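You operate a simulated robot arm through the tools that you are given. There is no shell and no other tool. Be economical: measure what you need, move in short steps, check, and stop when the job is done.

The job below is to be done with a simulated two-armed robot. You get a single attempt, and the scene is never put back.

TASK
Wipe up the spill on the top of the long table with the yellow cloth and put it back.

The check looks at the end state, three seconds after you hand in, the way a careful person would. Anything else that was tipped, shoved, dropped, spilled or broken makes it a failure. Flat cloth is picked up by pressing the open fingertips on it (5 to 10 N) and closing them slowly along it; thin cloth reads only 2 to 8 mm in the jaws.

THE ROBOT
Two 7-joint arms with two-finger parallel grippers on one trunk, on a base that drives. Base frame: it is fixed to the floor where the robot stands at the start and does not move with it; the origin is under the middle of the robot, x ahead of it, y to its left, z up. Readings come in mm, degrees, newtons and seconds.
The left shoulder is at the start at [60, 189, 1203], the right one opposite. With the tool pointing down near the work surface each hand reaches from about 100 to 640 mm from the robot's upright axis, wherever it stands, measured 20 degrees to its own side. Payload 3.43 kg a hand.
The TCP of each hand is the grasp point between the finger pads, 30 mm short of the fingertips. In the tool frame z runs along the fingers and y along their closing line. The gripper opens to 94 mm. The fingers are 28 mm wide and 10 mm thick; the gripper's body (50 by 96 mm) begins 55 mm behind the TCP.
Orientation is that of the tool frame in the base frame, as a unit quaternion [w, x, y, z]. With the fingers straight down and closing along the base's y, the tool's x points along the base's -x, its y along +y and its z along -z.

THE INTERFACE
- The arms move only by the tool play_rows. It takes "left_moves", "right_moves" or both (then of equal length, played together; a hand with none holds still); each is a list that holds one entry, the list of rows, each a list of 7 numbers: the closure in counts, from 0 (fully open) to 255 (shut), then the shift along the tool's x, y, z in m, then the turn, a rotation vector about the tool's x, y, z in degrees. In form: [[[claw, x, y, z, rx, ry, rz], ...]]. A call has 1 to 10 rows; each row shifts and turns the commanded pose from where the row before left it, along the tool's axes as they then stand. Rows are played at 5 a second. More than 50 mm and 8.6 degrees between two rows, or a gripper value outside its range, and nothing of the call is played. Where a pose cannot be reached the arm comes as near as it can. A force on the tool above 40 N (or 10 N above the force at the start of the call, whichever is more), or a blocked arm, ends the call early, and 0.2 s more pass. The fingers move at their own pace (about 153 mm/s each) and stop on an object; they squeeze with about 30 N. The grip force told is the motor's: it shows also when the fingers shut on nothing. Time passes only in rows, and 0.2 s behind the last, so rows that do not move let the fingers close. It gives the time, the measured TCP pose, the force on the tool (base axes), the opening and the grip force at its end, in the units of the frame above (readings bear some noise), with the torque about the TCP (base axes, N m) and any sound that the robot's microphone picked up, and new pictures: "show" is both (left out), scene, wrist or none (wrist: the cameras of the hands that moved).
- Cameras (640 x 400 px; columns grow to the right, rows downward): "scene" is now at [-5.3, -50.9, 1749.7]; the picture's right is [-0.66, -0.75, 0.00], its down [-0.60, 0.53, -0.60] and it looks along [0.45, -0.40, -0.80] (base axes); focal length 278 px, centre (320, 200). "left" rides on the left gripper at [76, -14, -103] in its tool frame; the picture's right is [0.18, 0.98, 0.00], its down [-0.75, 0.14, -0.64] and it looks along [-0.63, 0.12, 0.77] (tool axes); focal length 243 px, centre (320, 200). "right" rides on the right gripper at [76, 14, -102] in its tool frame; the picture's right is [-0.18, 0.98, 0.00], its down [-0.75, -0.14, -0.64] and it looks along [-0.63, -0.12, 0.77] (tool axes); focal length 243 px, centre (320, 200).
- raise_lower(by): slides the trunk up (or, below 0, down) by that many mm; the arms and the scene camera ride with it, the base frame stays. It gives what a move gives, with no picture.
- roll_base(legs): drives the robot by 1 to 6 legs, each [ahead, left, turn to the left] in mm, mm and degrees, along the robot's own axes; the way and the turn of a leg run together, so that a leg with both is an arc; at most 1500 mm and 180 degrees a leg. The arms and the cameras ride along, it lands a little off, and it stops where it bumps. It gives what a move gives, and a new picture of the scene camera.
- pan_tilt(pan, tilt): turns the head with the scene camera to pan (to the left, within 86 degrees either way) and tilt (down, from -29 to 69), counted from straight ahead of the robot. It gives what a move gives, and a new picture of the scene camera.
- measure_at(camera, pixels): there is no depth. For up to 12 entries [column, row, z] of the newest picture of that camera ("zoom" is the newest enlarged one), the place [x, y] in the base frame at which the ray of that pixel passes the height z, good to about 2 mm. The clock stands still meanwhile.
- enlarge(camera, box): a new picture of the part [left, top, right, bottom] of that camera's present view, enlarged. The clock stands still meanwhile.
- finish_job(): hands the job in; it is judged then, once.

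Keep the steps short. Do not move on a guess: measure, check each grasp and each placing, and mend mistakes. In all there are 80 turns and 260 pictures (those below and enlarged ones count). Leave the grippers open and the arms clear of the work at the hand-in unless told otherwise, and finish with a single line.

The tools are called after "Call:" as a command line: name --argument value ..., lists and objects as JSON in quotes. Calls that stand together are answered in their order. play_rows: Moves the arms, as the interface text tells. Its arguments: {"type":"object","properties":{"left_moves":{"type":"array","items":{"type":"array","items":{"type":"array","items":{"type":"number"}}}},"right_moves":{"type":"array","items":{"type":"array","items":{"type":"array","items":{"type":"number"}}}},"show":{"type":"string","enum":["both","scene","wrist","none"]}},"required":[]} The other tools are called the same way: raise_lower (by) slides the trunk up or down; roll_base (legs) drives the base; pan_tilt (pan, tilt) turns the head that bears the scene camera; measure_at (camera, pixels) gives the place at which the rays of pixels pass given heights; enlarge (camera, box) takes an enlarged picture of a part of a camera's view; finish_job () hands the job in.

At the start:

```text
time_s: 0.0
left_tcp_pos: [407.8, -67.3, 1065.4]
left_orientation: [0.0, 0.0, 1.0, 0.0]
left_ft_force: [0.4, 0.3, -0.7]
left_torque: [-0.02, 0.01, -0.04]
left_opening: 94.1
left_gripper_force: 0.0
right_tcp_pos: [239.9, -336.3, 1101.9]
right_orientation: [-0.001, 0.0, 1.0, 0.001]
right_ft_force: [-0.4, -0.1, 0.5]
right_torque: [0.0, -0.01, -0.01]
right_opening: 94.2
right_gripper_force: 0.0
trunk travel left (down, up): [-875.0, 115.0]
robot x, y, heading: [-1.5, 0.6, -0.2]
head pan, tilt: [-41.5, 52.8]
```

scene: 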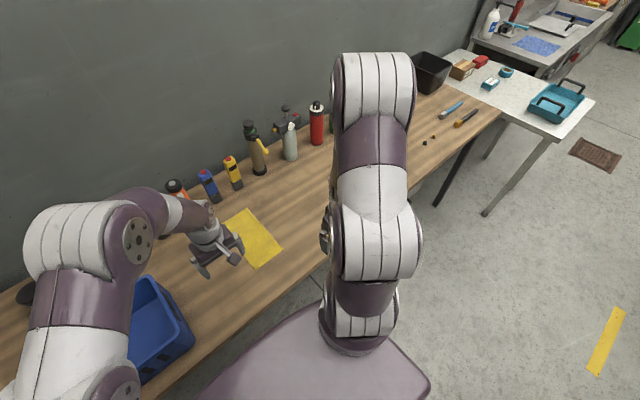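
right: 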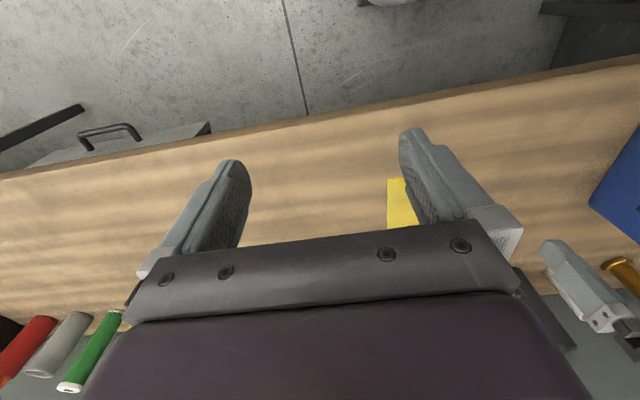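
left: 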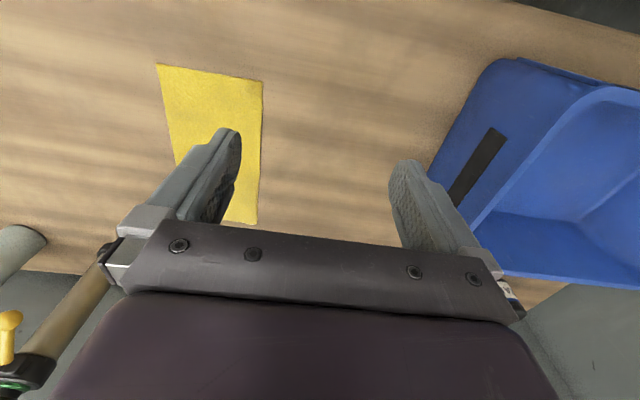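

I see the yellow cloth at about (253,237) on the wooden table, but no spill yet. I'll enlarge parts of the scene to look for it.

Call:
enlarge --camera "scene" --box '[380, 40, 620, 190]'

Call:
enlarge --camera "scene" --box '[140, 90, 380, 300]'

Call:
measure_at --camera "scene" --pixels '[[228, 218, 900], [248, 208, 900], [283, 248, 900], [258, 268, 900], [228, 218, 800], [283, 248, 800]]'

```text
2.67 times, centred on (500, 115) of scene
```

zoom: 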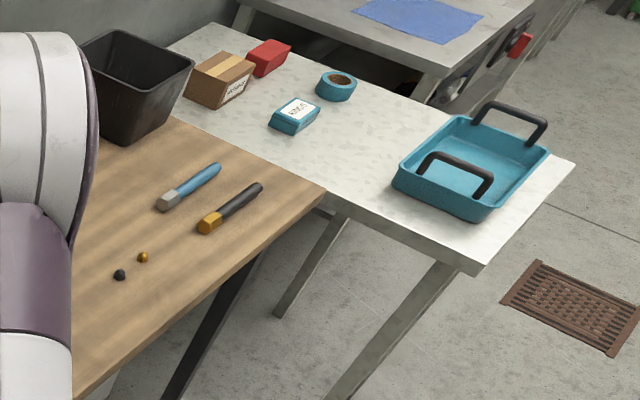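

```text
1.90 times, centred on (260, 195) of scene
```

zoom: 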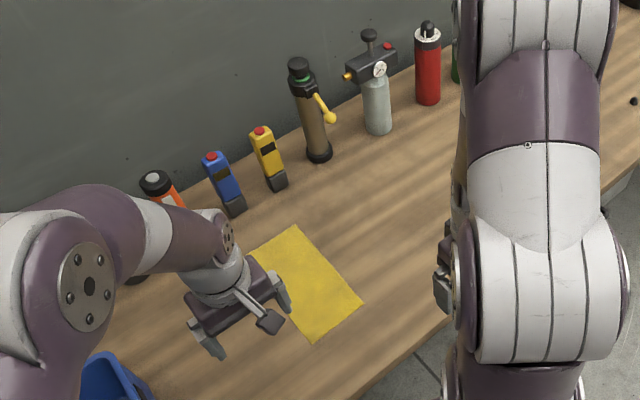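

```text
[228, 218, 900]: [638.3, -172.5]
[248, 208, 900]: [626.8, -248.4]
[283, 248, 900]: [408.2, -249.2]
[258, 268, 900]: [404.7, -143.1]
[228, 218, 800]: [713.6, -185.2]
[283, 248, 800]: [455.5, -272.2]
```

The spill may be hidden behind the arm or further left. I'll pan the head to look left.

Call:
pan_tilt --pan 25 --tilt 45

Call:
pan_tilt --pan -10 --tilt 50

Call:
pan_tilt --pan -70 --tilt 35

```text
time_s: 1.4
left_tcp_pos: [406.9, -67.5, 1065.0]
left_orientation: [0.0, 0.0, 1.0, -0.001]
left_ft_force: [0.2, -0.4, -0.1]
left_torque: [0.03, 0.03, -0.02]
left_opening: 93.8
left_gripper_force: 0.1
right_tcp_pos: [239.9, -337.4, 1102.8]
right_orientation: [0.001, -0.001, 1.0, 0.0]
right_ft_force: [-0.3, -0.4, -0.3]
right_torque: [-0.02, 0.01, -0.01]
right_opening: 94.3
right_gripper_force: 0.0
trunk travel left (down, up): [-875.0, 115.0]
robot x, y, heading: [-1.6, 2.8, 0.2]
head pan, tilt: [25.0, 45.0]
```

scene: 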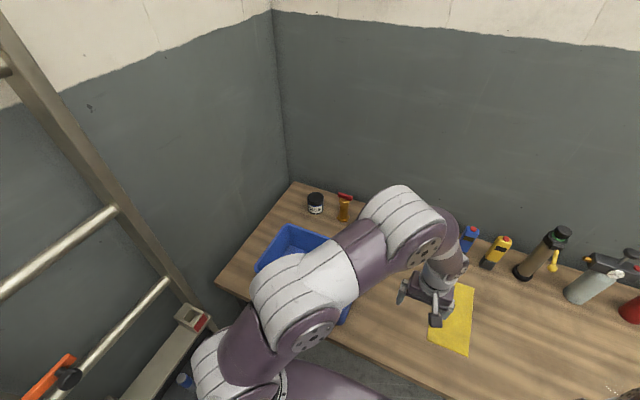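

```text
time_s: 2.4
left_tcp_pos: [406.9, -68.8, 1066.1]
left_orientation: [0.0, 0.0, 1.0, 0.0]
left_ft_force: [-0.2, 0.0, -1.2]
left_torque: [0.0, -0.01, 0.01]
left_opening: 93.8
left_gripper_force: 0.0
right_tcp_pos: [239.7, -336.7, 1102.5]
right_orientation: [0.0, 0.0, 1.0, 0.0]
right_ft_force: [0.8, 0.2, 0.6]
right_torque: [0.01, 0.05, 0.02]
right_opening: 93.8
right_gripper_force: 0.1
trunk travel left (down, up): [-875.0, 115.0]
robot x, y, heading: [-0.4, -1.7, -0.1]
head pan, tilt: [-10.0, 50.0]
```

scene: 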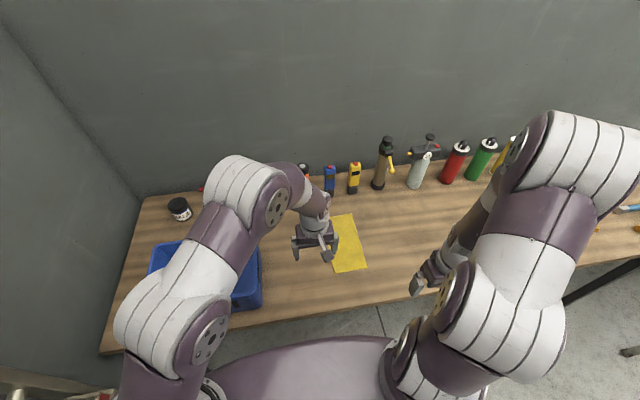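

```text
time_s: 3.7
left_tcp_pos: [407.0, -69.0, 1066.4]
left_orientation: [0.0, 0.0, 1.0, 0.0]
left_ft_force: [0.0, 0.0, -0.2]
left_torque: [-0.02, 0.01, -0.01]
left_opening: 94.1
left_gripper_force: 0.2
right_tcp_pos: [238.7, -337.5, 1102.7]
right_orientation: [0.0, 0.0, 1.0, 0.0]
right_ft_force: [-0.2, 0.0, -0.5]
right_torque: [-0.01, 0.0, 0.01]
right_opening: 94.0
right_gripper_force: 0.0
trunk travel left (down, up): [-875.0, 115.0]
robot x, y, heading: [0.7, 2.5, -0.2]
head pan, tilt: [-70.0, 35.0]
```

scene: 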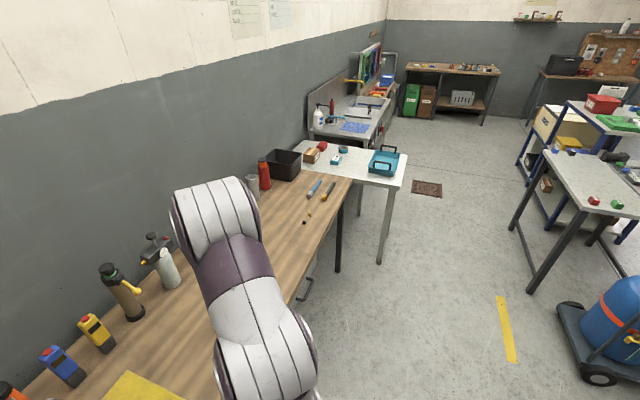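

There's still a blind spot behind each arm. I'll back off from the table and slide right for a fuller view.

Call:
roll_base --legs '[[-450, 0, 0]]'

Call:
pan_tilt --pan -30 --tilt 35

```text
time_s: 6.4
left_tcp_pos: [-40.5, -68.0, 1064.0]
left_orientation: [0.0, 0.002, 1.0, 0.0]
left_ft_force: [0.0, 0.3, -0.7]
left_torque: [0.01, 0.0, 0.0]
left_opening: 94.1
left_gripper_force: 0.1
right_tcp_pos: [-209.5, -336.5, 1102.3]
right_orientation: [0.0, 0.001, 1.0, 0.0]
right_ft_force: [0.6, 0.8, -0.2]
right_torque: [0.02, 0.02, 0.02]
right_opening: 94.1
right_gripper_force: 0.0
trunk travel left (down, up): [-875.0, 115.0]
robot x, y, heading: [-449.7, -0.8, -0.4]
head pan, tilt: [-70.0, 35.0]
```

scene: 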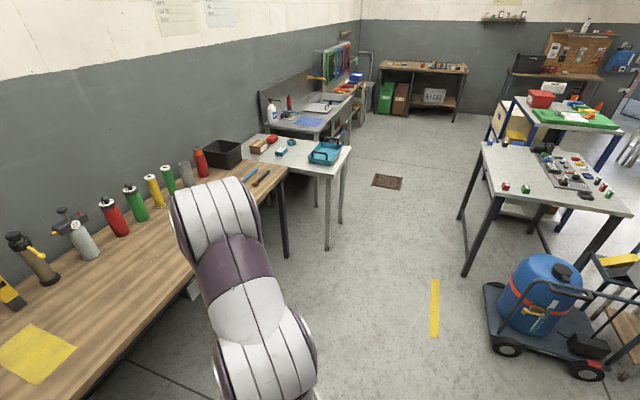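

```text
time_s: 7.5
left_tcp_pos: [-40.3, -67.9, 1064.8]
left_orientation: [0.0, 0.002, 1.0, 0.0]
left_ft_force: [-0.1, -0.8, 0.1]
left_torque: [0.02, 0.0, 0.03]
left_opening: 94.4
left_gripper_force: 0.0
right_tcp_pos: [-211.0, -336.3, 1102.5]
right_orientation: [0.0, 0.001, 1.0, 0.0]
right_ft_force: [0.3, -0.8, 0.2]
right_torque: [-0.02, -0.04, 0.02]
right_opening: 94.1
right_gripper_force: 0.0
trunk travel left (down, up): [-875.0, 115.0]
robot x, y, heading: [-450.8, 2.1, -0.2]
head pan, tilt: [-30.0, 35.0]
```

scene: 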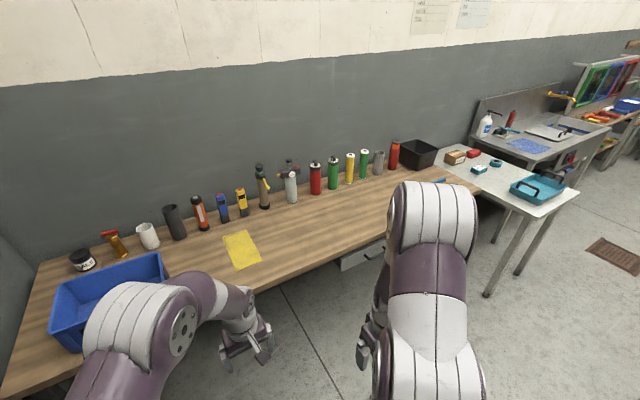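

Call:
enlarge --camera "scene" --box '[240, 150, 440, 280]'

Call:
enlarge --camera "scene" --box '[20, 200, 260, 350]'

Call:
roll_base --legs '[[0, -700, 0]]'

Call:
pan_tilt --pan 0 --tilt 38

```text
3.08 times, centred on (340, 215) of scene
```

zoom: 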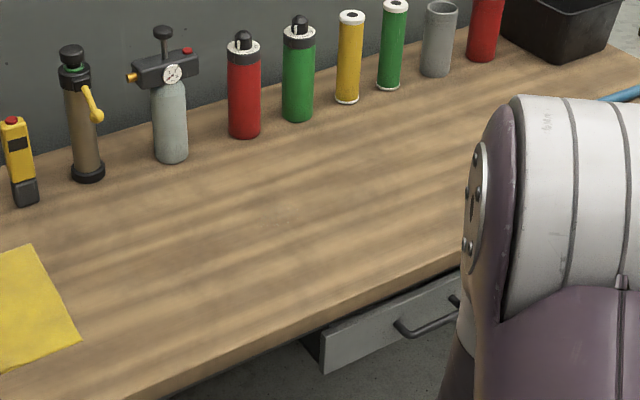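

```text
2.67 times, centred on (140, 275) of scene
```

zoom: 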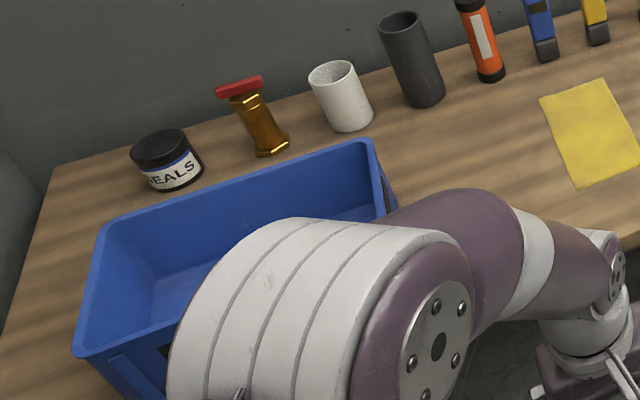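

```text
time_s: 11.3
left_tcp_pos: [-39.1, -762.5, 1066.4]
left_orientation: [0.0, -0.003, 1.0, 0.0]
left_ft_force: [-0.2, 0.2, 0.0]
left_torque: [-0.03, -0.02, -0.01]
left_opening: 93.9
left_gripper_force: 0.1
right_tcp_pos: [-205.4, -1033.1, 1103.2]
right_orientation: [0.0, -0.003, 1.0, 0.001]
right_ft_force: [-0.3, -0.8, 0.2]
right_torque: [0.02, 0.0, 0.02]
right_opening: 93.9
right_gripper_force: 0.0
trunk travel left (down, up): [-875.0, 115.0]
robot x, y, heading: [-444.5, -699.5, 0.4]
head pan, tilt: [-30.0, 35.0]
```

scene: 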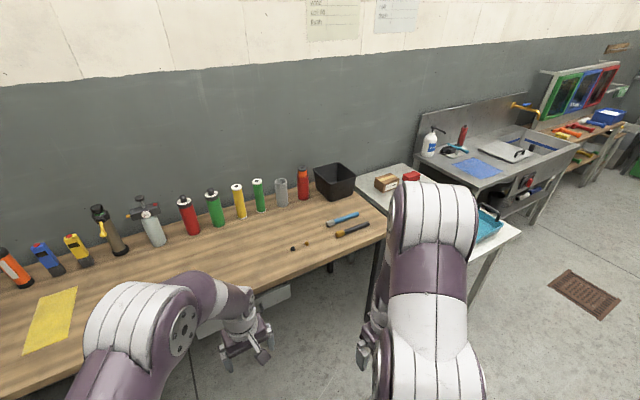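

```text
time_s: 12.2
left_tcp_pos: [-39.0, -763.1, 1065.9]
left_orientation: [-0.001, -0.004, 1.0, -0.001]
left_ft_force: [0.4, 0.1, -0.1]
left_torque: [0.0, 0.01, 0.01]
left_opening: 94.1
left_gripper_force: 0.1
right_tcp_pos: [-205.5, -1034.6, 1101.3]
right_orientation: [0.0, -0.003, 1.0, 0.0]
right_ft_force: [0.2, -0.8, -0.8]
right_torque: [0.01, 0.03, 0.01]
right_opening: 93.9
right_gripper_force: 0.0
trunk travel left (down, up): [-875.0, 115.0]
robot x, y, heading: [-445.3, -699.1, 0.6]
head pan, tilt: [0.0, 38.0]
```

scene: 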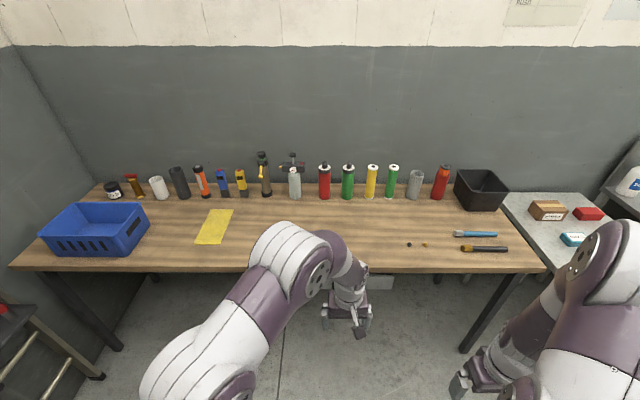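

The whole wooden bench shows no obvious spill. I'll zoom into it for a faint one, then look round the rest of the room.

Call:
enlarge --camera "scene" --box '[180, 180, 380, 290]'

Call:
enlarge --camera "scene" --box '[360, 180, 560, 290]'

Call:
roll_base --legs '[[-300, 0, 0], [0, 0, -80]]'

Call:
pan_tilt --pan 0 --tilt 20

Call:
pan_tilt --pan -75 --tilt 22

```text
3.20 times, centred on (280, 235) of scene
```

zoom: 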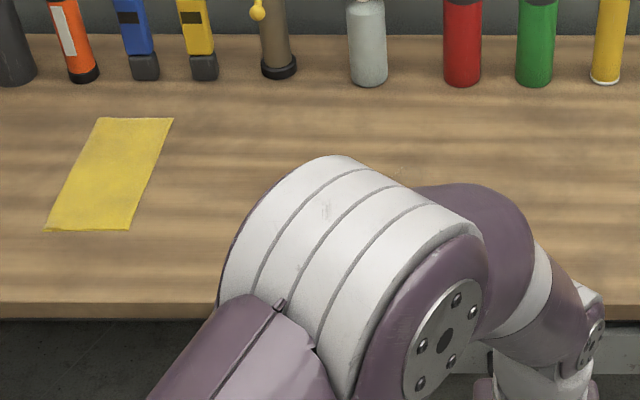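

```text
3.20 times, centred on (460, 235) of scene
```

zoom: 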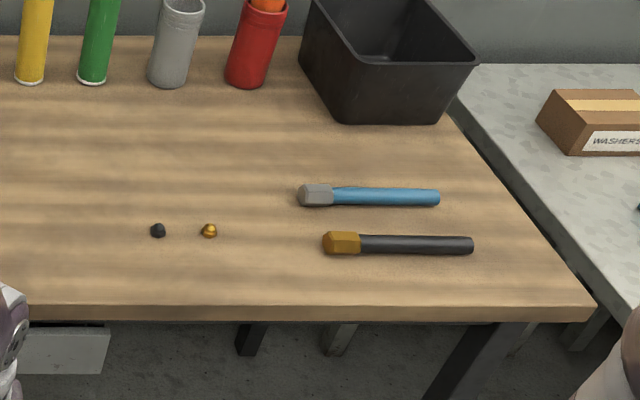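

```text
time_s: 17.7
left_tcp_pos: [-737.9, -1113.7, 1065.1]
left_orientation: [0.0, 0.637, 0.771, 0.0]
left_ft_force: [0.3, -0.6, 0.7]
left_torque: [-0.03, -0.03, 0.05]
left_opening: 93.9
left_gripper_force: 0.0
right_tcp_pos: [-1032.4, -999.2, 1102.3]
right_orientation: [-0.001, 0.637, 0.771, 0.001]
right_ft_force: [-0.8, 0.2, -0.1]
right_torque: [0.0, 0.03, -0.01]
right_opening: 93.9
right_gripper_force: 0.0
trunk travel left (down, up): [-875.0, 115.0]
robot x, y, heading: [-747.4, -703.4, -79.3]
head pan, tilt: [0.0, 38.0]
```

scene: 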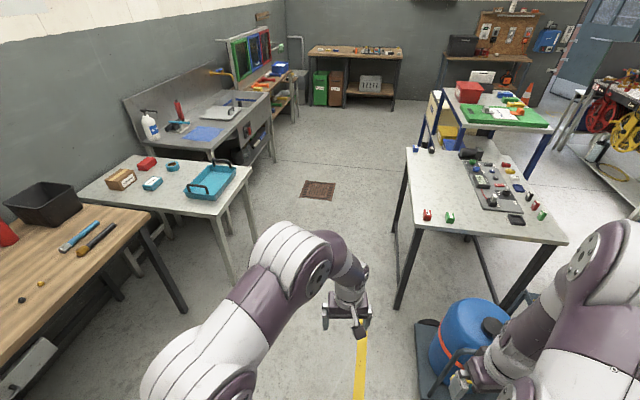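

```text
time_s: 18.5
left_tcp_pos: [-737.2, -1114.5, 1065.0]
left_orientation: [0.0, 0.637, 0.77, 0.0]
left_ft_force: [0.0, 0.0, 0.0]
left_torque: [-0.03, 0.04, 0.01]
left_opening: 94.1
left_gripper_force: 0.0
right_tcp_pos: [-1033.2, -999.7, 1103.6]
right_orientation: [0.0, 0.637, 0.771, 0.0]
right_ft_force: [-0.5, -0.6, -0.3]
right_torque: [0.0, -0.02, 0.0]
right_opening: 94.1
right_gripper_force: 0.0
trunk travel left (down, up): [-875.0, 115.0]
robot x, y, heading: [-747.5, -702.8, -79.2]
head pan, tilt: [0.0, 20.0]
```

scene: 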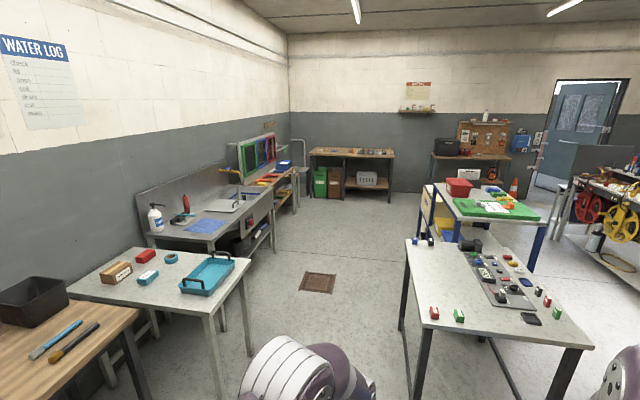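

```text
time_s: 20.0
left_tcp_pos: [-738.7, -1114.6, 1065.2]
left_orientation: [0.0, 0.637, 0.771, -0.001]
left_ft_force: [0.3, 0.1, 0.3]
left_torque: [-0.01, -0.01, 0.0]
left_opening: 94.0
left_gripper_force: 0.0
right_tcp_pos: [-1033.0, -999.8, 1103.0]
right_orientation: [0.0, 0.637, 0.771, 0.0]
right_ft_force: [0.7, -0.1, -1.5]
right_torque: [0.0, 0.02, 0.01]
right_opening: 93.7
right_gripper_force: 0.1
trunk travel left (down, up): [-875.0, 115.0]
robot x, y, heading: [-750.7, -702.4, -79.4]
head pan, tilt: [-75.0, 22.0]
```

scene: 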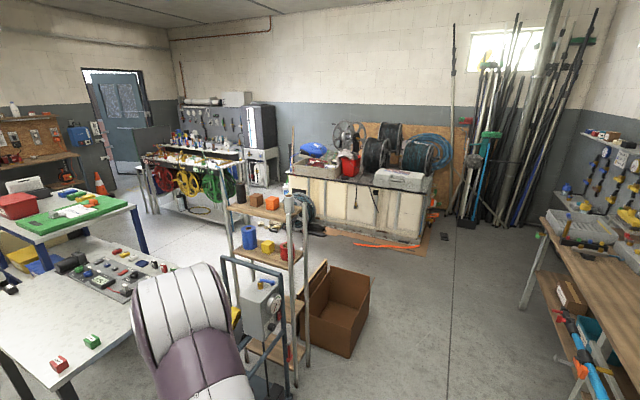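

There's another long wooden bench behind the robot, at the right edge of the picture. I'll turn toward it.

Call:
roll_base --legs '[[0, 0, -90]]'

Call:
pan_tilt --pan -30 --tilt 28

```text
time_s: 24.2
left_tcp_pos: [-1159.3, -714.8, 1065.8]
left_orientation: [0.0, 0.995, 0.099, 0.0]
left_ft_force: [0.0, -0.2, 0.6]
left_torque: [0.0, -0.01, 0.0]
left_opening: 94.2
left_gripper_force: 0.0
right_tcp_pos: [-1048.3, -419.1, 1102.8]
right_orientation: [0.0, 0.995, 0.1, 0.0]
right_ft_force: [-1.3, 1.0, -0.3]
right_torque: [0.03, 0.01, -0.01]
right_opening: 94.4
right_gripper_force: 0.1
trunk travel left (down, up): [-875.0, 115.0]
robot x, y, heading: [-749.0, -701.3, -168.9]
head pan, tilt: [-75.0, 22.0]
```

scene: 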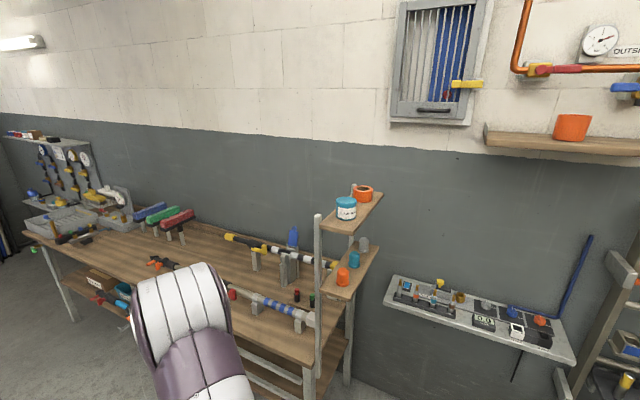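

```text
time_s: 25.3
left_tcp_pos: [-1160.0, -715.4, 1065.3]
left_orientation: [0.0, 0.995, 0.099, -0.001]
left_ft_force: [0.0, -0.8, -0.1]
left_torque: [-0.03, -0.03, 0.01]
left_opening: 93.9
left_gripper_force: 0.0
right_tcp_pos: [-1048.2, -419.9, 1103.4]
right_orientation: [0.0, 0.995, 0.1, 0.001]
right_ft_force: [0.1, 0.3, 0.2]
right_torque: [-0.02, -0.03, -0.02]
right_opening: 94.2
right_gripper_force: 0.0
trunk travel left (down, up): [-875.0, 115.0]
robot x, y, heading: [-743.9, -699.5, -168.9]
head pan, tilt: [-30.0, 28.0]
```

scene: 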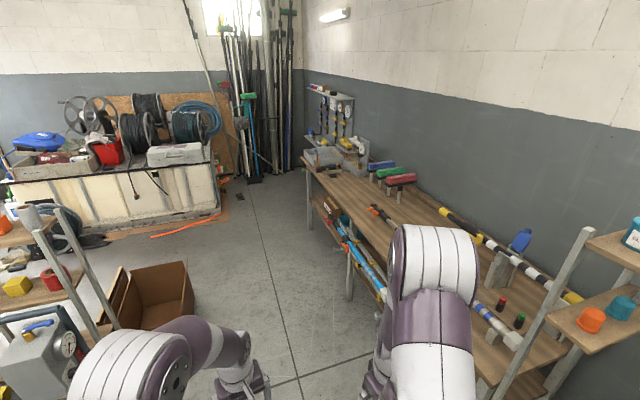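

No spill is visible here. In the bench zooms there was a faint mark to the right of the cloth, and a clear spill would be hard to see. I'll go back and look closer.

Call:
roll_base --legs '[[0, 0, 169], [350, 300, 0]]'

Call:
pan_tilt --pan -5 --tilt 40

```text
time_s: 35.0
left_tcp_pos: [7.3, -477.9, 1065.8]
left_orientation: [0.0, 0.003, 1.0, 0.0]
left_ft_force: [-0.3, -0.4, -0.4]
left_torque: [-0.04, 0.01, -0.01]
left_opening: 93.9
left_gripper_force: 0.1
right_tcp_pos: [-162.8, -744.4, 1102.4]
right_orientation: [0.0, 0.004, 1.0, 0.0]
right_ft_force: [0.7, 0.1, 0.9]
right_torque: [-0.03, -0.01, 0.02]
right_opening: 94.1
right_gripper_force: 0.1
trunk travel left (down, up): [-875.0, 115.0]
robot x, y, heading: [-401.1, -410.3, -0.3]
head pan, tilt: [-30.0, 28.0]
```

scene: 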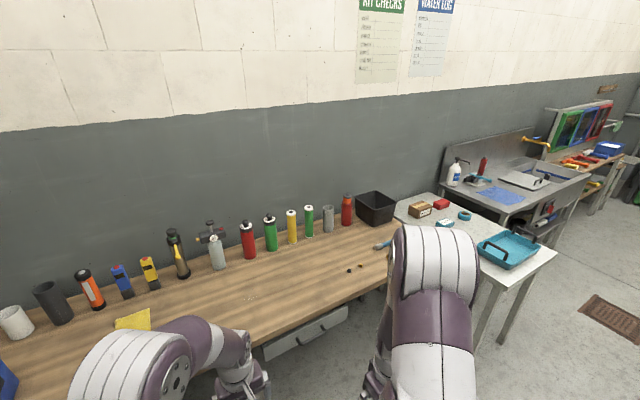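

```text
time_s: 35.9
left_tcp_pos: [9.1, -478.1, 1065.6]
left_orientation: [0.0, 0.003, 1.0, 0.0]
left_ft_force: [0.7, 0.9, -0.8]
left_torque: [0.02, -0.01, 0.0]
left_opening: 94.0
left_gripper_force: 0.1
right_tcp_pos: [-161.2, -743.8, 1103.2]
right_orientation: [0.0, 0.004, 1.0, 0.0]
right_ft_force: [-0.1, -0.4, 0.8]
right_torque: [-0.02, 0.02, 0.0]
right_opening: 94.1
right_gripper_force: 0.1
trunk travel left (down, up): [-875.0, 115.0]
robot x, y, heading: [-399.0, -406.8, -0.3]
head pan, tilt: [-5.0, 40.0]
```

scene: 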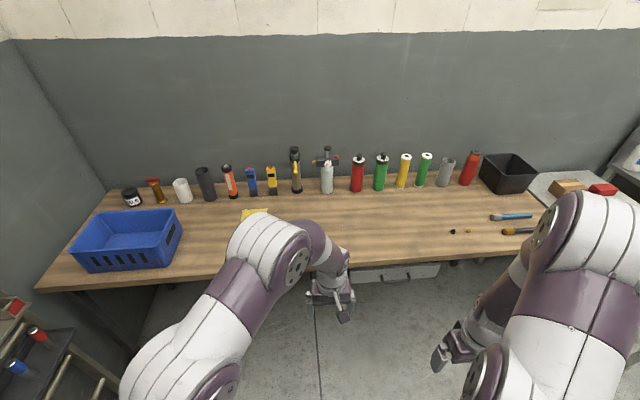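

Call:
enlarge --camera "scene" --box '[300, 190, 420, 265]'

Call:
pan_tilt --pan -30 --tilt 40

```text
5.33 times, centred on (360, 228) of scene
```

zoom: 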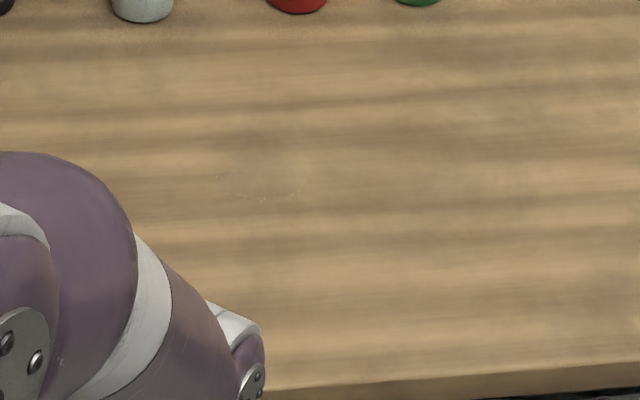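

```text
time_s: 36.8
left_tcp_pos: [7.4, -478.0, 1065.1]
left_orientation: [0.0, 0.003, 1.0, 0.0]
left_ft_force: [0.6, 0.8, 0.2]
left_torque: [-0.01, 0.01, 0.01]
left_opening: 94.1
left_gripper_force: 0.0
right_tcp_pos: [-162.2, -745.3, 1102.0]
right_orientation: [0.0, 0.003, 1.0, 0.0]
right_ft_force: [-0.6, -0.7, 0.0]
right_torque: [0.0, -0.01, 0.0]
right_opening: 94.3
right_gripper_force: 0.0
trunk travel left (down, up): [-875.0, 115.0]
robot x, y, heading: [-395.8, -404.7, -0.3]
head pan, tilt: [-30.0, 40.0]
```

scene: 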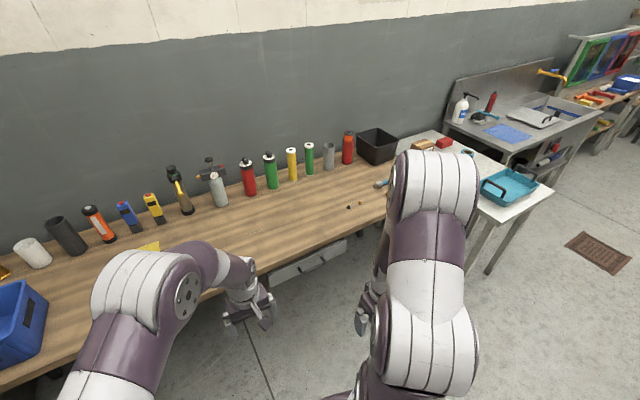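

A faint clear patch with a ragged edge shows at zoom (215–310, 165–205), so the spill is likely a clear puddle. I'll zoom on it from this angle.

Call:
enlarge --camera "scene" --box '[215, 205, 295, 255]'

```text
8.00 times, centred on (255, 230) of scene
```

zoom: 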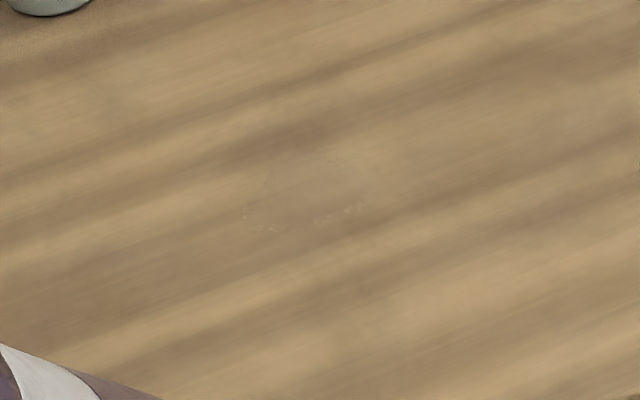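

The puddle is visible at zoom (240–370, 150–235). I'll measure it and a bead at trial heights, then view from elsewhere to fix the table height.

Call:
measure_at --camera "zoom" --pixels '[[242, 215, 900], [242, 215, 750], [370, 210, 900], [370, 210, 750], [320, 150, 900], [320, 150, 750], [300, 235, 900], [300, 235, 750]]'

Call:
measure_at --camera "scene" --pixels '[[348, 208, 900], [348, 208, 700], [136, 250, 900], [136, 250, 700]]'

Call:
roll_base --legs '[[200, 0, 0]]'

Call:
pan_tilt --pan -25 --tilt 48

```text
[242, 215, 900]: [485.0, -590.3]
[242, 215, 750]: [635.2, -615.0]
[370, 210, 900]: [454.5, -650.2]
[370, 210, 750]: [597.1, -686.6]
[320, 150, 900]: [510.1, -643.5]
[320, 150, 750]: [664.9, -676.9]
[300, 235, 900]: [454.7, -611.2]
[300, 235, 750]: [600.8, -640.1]
```

```text
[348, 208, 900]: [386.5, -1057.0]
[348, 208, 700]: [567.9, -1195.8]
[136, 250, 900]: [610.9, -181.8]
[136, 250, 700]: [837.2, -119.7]
```

```text
time_s: 38.4
left_tcp_pos: [206.7, -479.8, 1065.4]
left_orientation: [0.001, 0.004, 1.0, 0.0]
left_ft_force: [0.0, 0.4, -0.4]
left_torque: [-0.01, -0.01, -0.02]
left_opening: 94.3
left_gripper_force: 0.1
right_tcp_pos: [35.9, -746.0, 1103.0]
right_orientation: [0.001, 0.005, 1.0, 0.0]
right_ft_force: [-0.2, -0.5, -0.1]
right_torque: [0.04, 0.0, -0.01]
right_opening: 93.9
right_gripper_force: 0.2
trunk travel left (down, up): [-875.0, 115.0]
robot x, y, heading: [-198.2, -410.6, -0.5]
head pan, tilt: [-30.0, 40.0]
```

scene: 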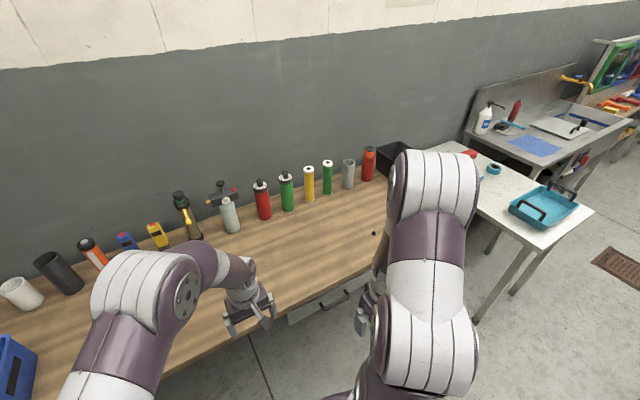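

```text
time_s: 39.0
left_tcp_pos: [207.9, -477.9, 1065.8]
left_orientation: [-0.001, 0.005, 1.0, 0.0]
left_ft_force: [0.4, -0.2, -0.3]
left_torque: [0.0, -0.02, -0.01]
left_opening: 93.9
left_gripper_force: 0.0
right_tcp_pos: [37.5, -745.8, 1102.3]
right_orientation: [0.0, 0.005, 1.0, 0.0]
right_ft_force: [-1.0, 0.5, -0.2]
right_torque: [0.01, -0.02, -0.03]
right_opening: 94.1
right_gripper_force: 0.0
trunk travel left (down, up): [-875.0, 115.0]
robot x, y, heading: [-200.1, -404.8, -0.5]
head pan, tilt: [-25.0, 48.0]
```

scene: 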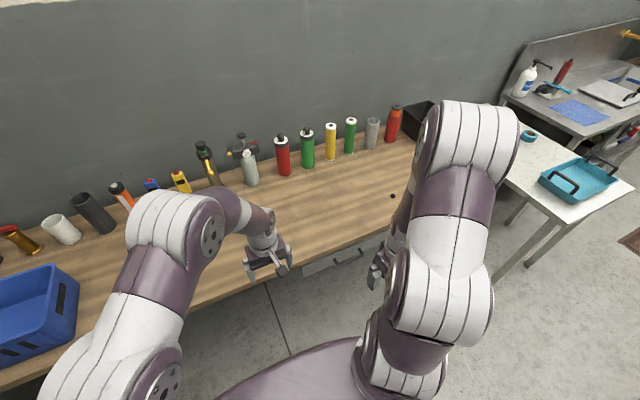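

Call:
measure_at --camera "scene" --pixels '[[392, 196, 900], [392, 196, 700]]'

Call:
enlarge --camera "scene" --box '[250, 180, 330, 230]'

Call:
enlarge --camera "left" --box '[0, 0, 640, 400]'

```text
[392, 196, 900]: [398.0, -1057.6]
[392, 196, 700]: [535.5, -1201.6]
```

```text
8.00 times, centred on (290, 205) of scene
```

zoom: 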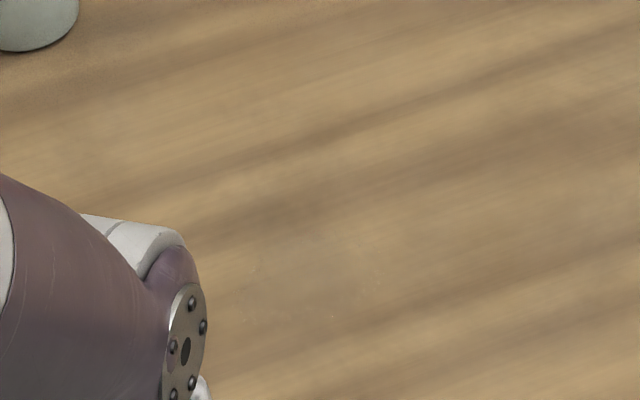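

```text
1.00 times, centred on (320, 200) of left (not enlarged: the box is as wide or as high as the picture)
```

zoom: 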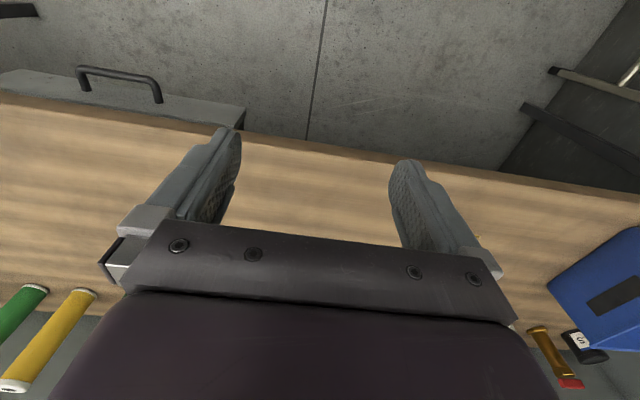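

Two rays to the bead cross near z≈850, so the puddle is about (527,-632) and the cloth about (550,-212). I'll drive up to x≈0, y≈-480, so the left arm reaches both, and look at the cloth.

Call:
roll_base --legs '[[198, -75, 0]]'

Call:
pan_tilt --pan 5 --tilt 50

Call:
enlarge --camera "left" --box '[0, 0, 639, 399]'

```text
time_s: 40.7
left_tcp_pos: [406.8, -554.0, 1066.0]
left_orientation: [0.002, 0.002, 1.0, 0.0]
left_ft_force: [0.2, -0.3, 0.0]
left_torque: [0.01, 0.0, 0.0]
left_opening: 94.3
left_gripper_force: 0.1
right_tcp_pos: [236.2, -823.5, 1103.1]
right_orientation: [0.001, 0.003, 1.0, -0.001]
right_ft_force: [-1.0, -0.7, -0.4]
right_torque: [0.0, 0.03, 0.0]
right_opening: 94.2
right_gripper_force: 0.1
trunk travel left (down, up): [-875.0, 115.0]
robot x, y, heading: [-0.3, -484.3, -0.4]
head pan, tilt: [-25.0, 48.0]
```

scene: 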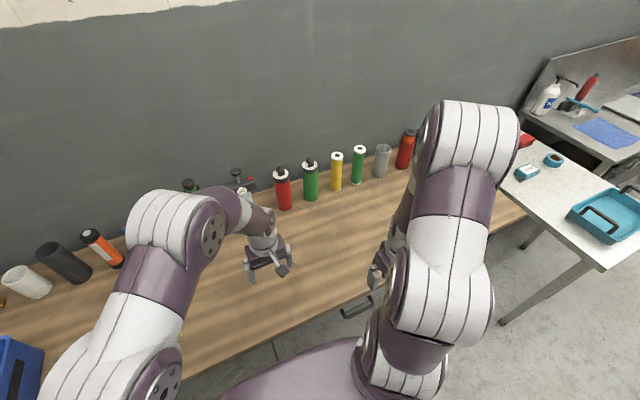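

```text
time_s: 41.7
left_tcp_pos: [405.2, -554.8, 1065.5]
left_orientation: [-0.001, 0.003, 1.0, 0.0]
left_ft_force: [0.1, 0.6, 0.6]
left_torque: [-0.02, 0.04, 0.0]
left_opening: 94.0
left_gripper_force: 0.1
right_tcp_pos: [235.4, -822.0, 1102.0]
right_orientation: [0.0, 0.003, 1.0, 0.0]
right_ft_force: [-0.1, -0.2, -0.2]
right_torque: [0.01, -0.02, 0.03]
right_opening: 94.1
right_gripper_force: 0.0
trunk travel left (down, up): [-875.0, 115.0]
robot x, y, heading: [-2.3, -483.6, -0.2]
head pan, tilt: [5.0, 50.0]
```

scene: 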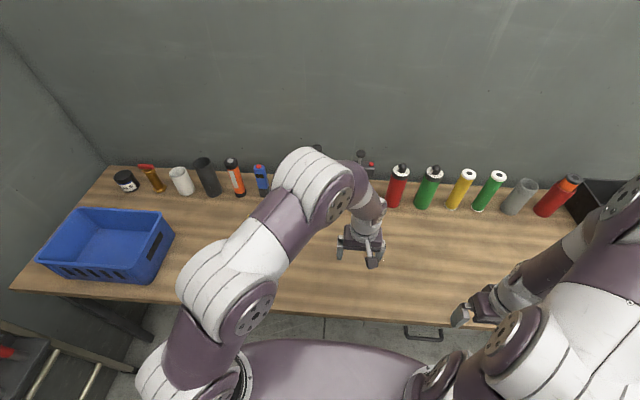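

```text
1.00 times, centred on (320, 200) of left (not enlarged: the box is as wide or as high as the picture)
```

zoom: 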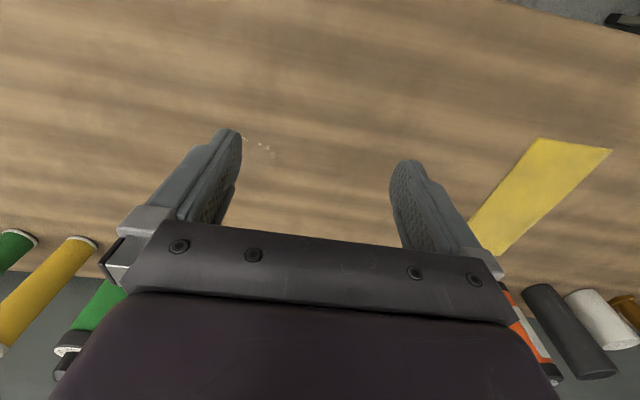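

The left wrist camera shows the cloth's near corners at (543,138) and (612,149), and puddle glints near (255,145). I'll measure them.

Call:
measure_at --camera "left" --pixels '[[543, 138, 900], [543, 138, 800], [612, 149, 900], [612, 149, 800], [242, 137, 900], [242, 137, 800], [270, 150, 900], [270, 150, 800], [495, 254, 850], [472, 225, 850]]'

Call:
enlarge --camera "left" --box '[220, 100, 420, 225]'

```text
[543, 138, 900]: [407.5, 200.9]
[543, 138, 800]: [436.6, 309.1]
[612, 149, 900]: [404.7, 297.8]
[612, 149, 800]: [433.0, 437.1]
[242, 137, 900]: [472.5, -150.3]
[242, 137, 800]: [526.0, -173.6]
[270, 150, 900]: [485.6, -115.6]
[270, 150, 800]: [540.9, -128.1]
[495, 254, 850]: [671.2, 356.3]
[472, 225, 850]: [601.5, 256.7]
```

```text
3.20 times, centred on (320, 162) of left
```

zoom: 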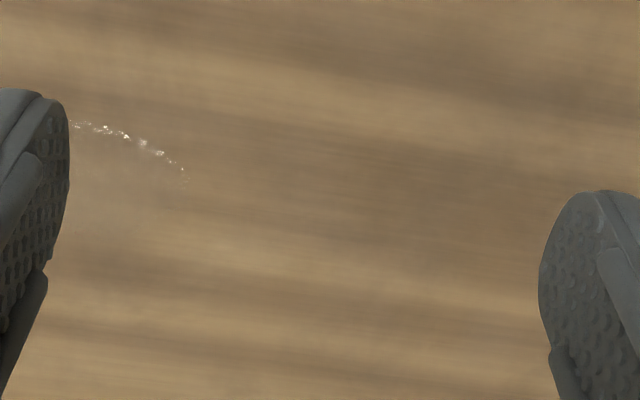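

The "left" measurement used an older pose, so I corrected by hand: table z≈870, cloth x 416–656, y -256…-150, puddle about (515,-630). I'll check with the current zoom picture.

Call:
measure_at --camera "zoom" --pixels '[[75, 122, 870], [125, 136, 870], [185, 185, 870], [165, 260, 870]]'

Call:
play_rows --left_moves '[[[0, -0.02, 0.04, 0, 0, 0, 0], [0, -0.02, 0.045, 0, 0, 0, 0], [0, -0.02, 0.045, 0, 0, 0, 0], [0, -0.02, 0.045, 0, 0, 0, 0], [0, -0.02, 0.045, 0, 0, 0, 0], [0, 0, 0.045, 0, 0, 0, 0]]]'

```text
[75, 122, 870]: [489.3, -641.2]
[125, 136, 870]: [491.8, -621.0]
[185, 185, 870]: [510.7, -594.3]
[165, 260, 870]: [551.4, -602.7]
```

```text
time_s: 43.1
left_tcp_pos: [505.2, -287.4, 1064.3]
left_orientation: [0.0, 0.004, 1.0, -0.001]
left_ft_force: [0.5, -0.1, -0.5]
left_torque: [-0.03, 0.01, -0.02]
left_opening: 94.0
left_gripper_force: 0.1
right_tcp_pos: [236.8, -820.5, 1102.5]
right_orientation: [-0.001, 0.003, 1.0, -0.001]
right_ft_force: [-1.0, -0.4, 0.0]
right_torque: [0.02, 0.0, -0.03]
right_opening: 93.9
right_gripper_force: 0.1
trunk travel left (down, up): [-875.0, 115.0]
robot x, y, heading: [-3.5, -479.1, -0.5]
head pan, tilt: [5.0, 50.0]
```

scene: 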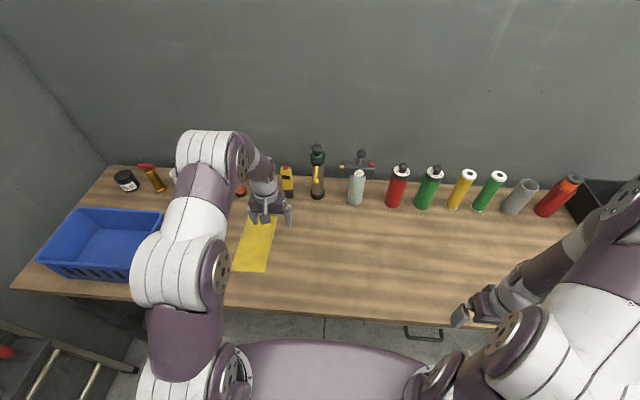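
left: 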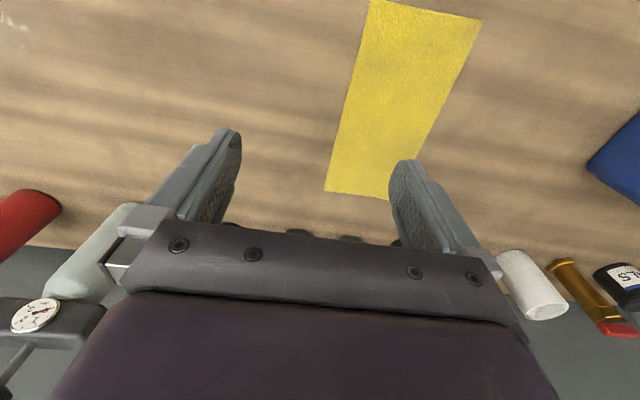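

I'll measure the cloth corners at z 870 in both views.

Call:
measure_at --camera "left" --pixels '[[370, 1, 870], [481, 20, 870], [324, 191, 870], [388, 199, 870]]'

Call:
measure_at --camera "scene" --pixels '[[247, 219, 870], [276, 222, 870], [265, 272, 870], [233, 270, 870], [290, 190, 870], [318, 198, 870], [380, 205, 870]]'

Call:
enlarge --camera "scene" --box '[310, 190, 470, 290]'

```text
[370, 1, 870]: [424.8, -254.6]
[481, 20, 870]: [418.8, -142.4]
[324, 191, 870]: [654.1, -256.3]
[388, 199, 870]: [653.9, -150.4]
```

```text
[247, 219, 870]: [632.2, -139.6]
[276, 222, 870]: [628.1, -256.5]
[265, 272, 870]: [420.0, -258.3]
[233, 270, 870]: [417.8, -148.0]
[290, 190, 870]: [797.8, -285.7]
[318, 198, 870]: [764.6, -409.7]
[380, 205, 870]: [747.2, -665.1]
```

```text
4.00 times, centred on (390, 240) of scene
```

zoom: 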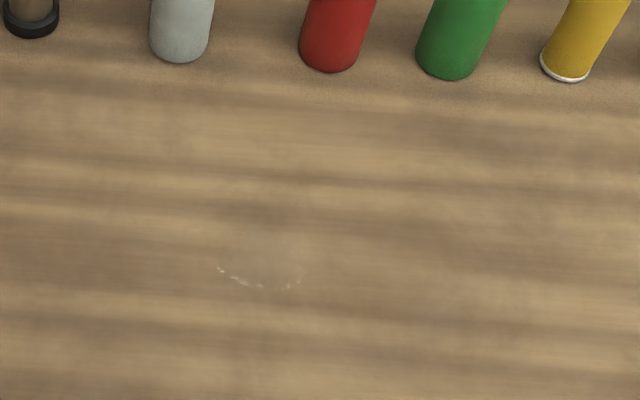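

The table height of 870 agrees in both views. Next I measure the puddle edge in this zoom and move the hand over the cloth centre (537,-202).

Call:
measure_at --camera "zoom" --pixels '[[218, 268, 870], [300, 282, 870], [260, 288, 870], [265, 230, 870], [308, 240, 870], [222, 240, 870]]'

Call:
play_rows --left_moves '[[[100, -0.016, 0.04, 0.04, 0, 0, 0], [130, -0.016, 0.045, 0.04, 0, 0, 0], [130, 0, 0, 0.03, 0, 0, 0], [130, 0, 0, 0, 0, 0, 0]]]'

```text
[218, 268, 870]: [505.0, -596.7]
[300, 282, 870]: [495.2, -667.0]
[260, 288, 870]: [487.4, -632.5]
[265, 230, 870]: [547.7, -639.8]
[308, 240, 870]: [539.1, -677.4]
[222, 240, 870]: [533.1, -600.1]
```

```text
refused: row 1 steps farther than a row can; nothing moved
```

Call:
play_rows --left_moves '[[[100, -0.016, 0.04, 0, 0, 0, 0], [130, -0.016, 0.045, 0, 0, 0, 0], [130, 0, 0, 0.04, 0, 0, 0], [130, 0, 0, 0.04, 0, 0, 0], [130, 0, 0, 0.03, 0, 0, 0], [130, 0, 0, 0, 0, 0, 0]]]'

```text
time_s: 44.5
left_tcp_pos: [540.2, -205.9, 952.8]
left_orientation: [0.0, 0.003, 1.0, 0.001]
left_ft_force: [-0.1, 0.0, -0.3]
left_torque: [0.04, 0.0, -0.02]
left_opening: 46.0
left_gripper_force: 0.1
right_tcp_pos: [236.5, -822.5, 1103.2]
right_orientation: [0.0, 0.002, 1.0, 0.0]
right_ft_force: [-0.4, -0.1, -0.2]
right_torque: [0.02, 0.02, -0.02]
right_opening: 93.9
right_gripper_force: 0.0
trunk travel left (down, up): [-875.0, 115.0]
robot x, y, heading: [-2.1, -483.4, -0.1]
head pan, tilt: [5.0, 50.0]
```

scene: 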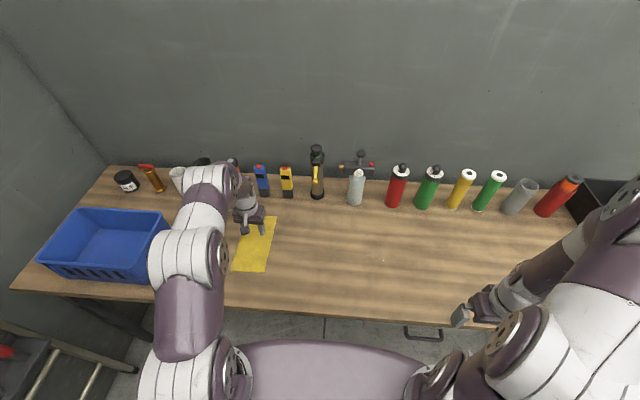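
left: 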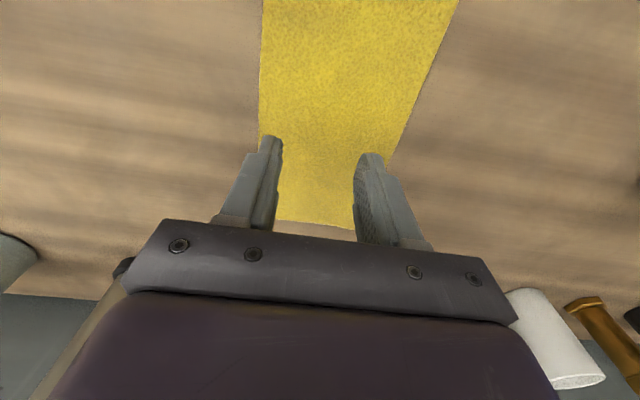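

The hand is over the cloth with a 46 mm opening. I descend toward the table surface, ending in small steps.

Call:
play_rows --left_moves '[[[130, 0, 0, 0.025, 0, 0, 0], [130, 0, 0, 0.015, 0, 0, 0], [130, 0, 0, 0.004, 0, 0, 0], [130, 0, 0, 0.003, 0, 0, 0], [130, 0, 0, 0, 0, 0, 0]]]' --show "wrist"

```text
time_s: 45.7
left_tcp_pos: [541.2, -204.1, 908.3]
left_orientation: [0.0, 0.003, 1.0, 0.001]
left_ft_force: [0.0, 0.7, 0.1]
left_torque: [-0.02, -0.04, -0.03]
left_opening: 46.1
left_gripper_force: 0.0
right_tcp_pos: [236.8, -822.5, 1103.7]
right_orientation: [0.0, 0.003, 1.0, 0.0]
right_ft_force: [-1.5, -0.2, 0.4]
right_torque: [0.01, -0.03, 0.01]
right_opening: 94.1
right_gripper_force: 0.2
trunk travel left (down, up): [-875.0, 115.0]
robot x, y, heading: [-0.6, -486.0, -0.3]
head pan, tilt: [5.0, 50.0]
```

left: 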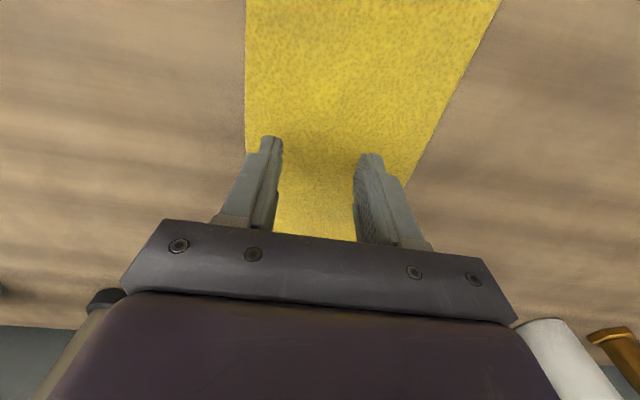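

No contact yet at TCP z 908. I step down a few mm more.

Call:
play_rows --left_moves '[[[130, 0, 0, 0.003, 0, 0, 0], [130, 0, 0, 0.002, 0, 0, 0], [130, 0, 0, 0.002, 0, 0, 0], [130, 0, 0, 0, 0, 0, 0]]]' --show "none"

```text
time_s: 46.7
left_tcp_pos: [540.2, -205.1, 900.6]
left_orientation: [0.0, 0.003, 1.0, 0.0]
left_ft_force: [-0.2, -0.7, 0.9]
left_torque: [-0.03, 0.0, -0.01]
left_opening: 45.9
left_gripper_force: 0.0
right_tcp_pos: [236.8, -820.7, 1103.5]
right_orientation: [0.0, 0.004, 1.0, 0.0]
right_ft_force: [0.3, -0.5, 0.2]
right_torque: [-0.01, 0.0, 0.04]
right_opening: 93.8
right_gripper_force: 0.1
trunk travel left (down, up): [-875.0, 115.0]
robot x, y, heading: [-1.3, -483.8, -0.0]
head pan, tilt: [5.0, 50.0]
```

Call:
play_rows --left_moves '[[[130, 0, 0, 0.001, 0, 0, 0], [130, 0, 0, 0.001, 0, 0, 0], [130, 0, 0, 0, 0, 0, 0]]]' --show "none"

```text
time_s: 47.5
left_tcp_pos: [540.2, -204.8, 899.4]
left_orientation: [0.0, 0.003, 1.0, 0.0]
left_ft_force: [-0.3, -0.1, 0.6]
left_torque: [0.0, 0.0, 0.02]
left_opening: 46.1
left_gripper_force: 0.1
right_tcp_pos: [236.8, -822.4, 1101.5]
right_orientation: [0.0, 0.003, 1.0, 0.0]
right_ft_force: [-0.2, -0.8, -0.1]
right_torque: [0.02, 0.02, -0.02]
right_opening: 94.1
right_gripper_force: 0.1
trunk travel left (down, up): [-875.0, 115.0]
robot x, y, heading: [-2.8, -483.1, -0.2]
head pan, tilt: [5.0, 50.0]
```

Call:
play_rows --left_moves '[[[130, 0, 0, 0.0015, 0, 0, 0], [130, 0, 0, 0.0015, 0, 0, 0], [130, 0, 0, 0, 0, 0, 0]]]' --show "none"

```text
time_s: 48.3
left_tcp_pos: [539.7, -206.0, 897.0]
left_orientation: [0.0, 0.004, 1.0, 0.001]
left_ft_force: [0.8, -0.2, 0.5]
left_torque: [0.03, 0.0, 0.0]
left_opening: 46.0
left_gripper_force: 0.1
right_tcp_pos: [236.5, -822.9, 1102.8]
right_orientation: [-0.001, 0.003, 1.0, 0.0]
right_ft_force: [0.0, -0.1, 0.3]
right_torque: [0.02, 0.03, -0.01]
right_opening: 94.1
right_gripper_force: 0.1
trunk travel left (down, up): [-875.0, 115.0]
robot x, y, heading: [3.4, -483.1, -0.5]
head pan, tilt: [5.0, 50.0]
```

Call:
play_rows --left_moves '[[[130, 0, 0, 0.0015, 0, 0, 0], [130, 0, 0, 0.0015, 0, 0, 0], [130, 0, 0, 0, 0, 0, 0]]]' --show "wrist"

```text
time_s: 49.1
left_tcp_pos: [540.2, -204.3, 894.2]
left_orientation: [0.0, 0.002, 1.0, 0.0]
left_ft_force: [0.5, -0.8, -0.1]
left_torque: [0.01, -0.02, 0.02]
left_opening: 46.0
left_gripper_force: 0.0
right_tcp_pos: [236.4, -822.3, 1102.3]
right_orientation: [0.0, 0.003, 1.0, 0.0]
right_ft_force: [0.4, 0.4, 0.0]
right_torque: [0.0, -0.02, 0.02]
right_opening: 94.0
right_gripper_force: 0.1
trunk travel left (down, up): [-875.0, 115.0]
robot x, y, heading: [-3.1, -485.0, -0.2]
head pan, tilt: [5.0, 50.0]
```

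left: 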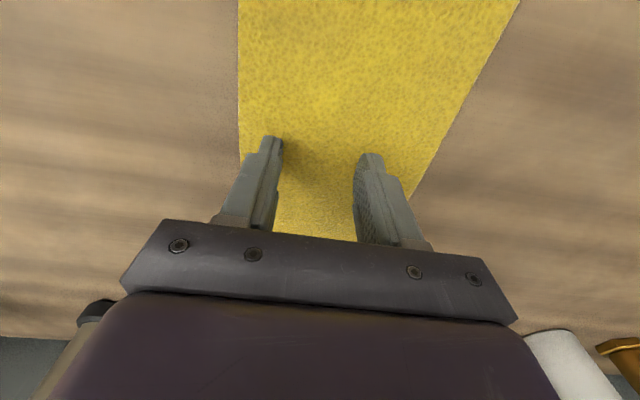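

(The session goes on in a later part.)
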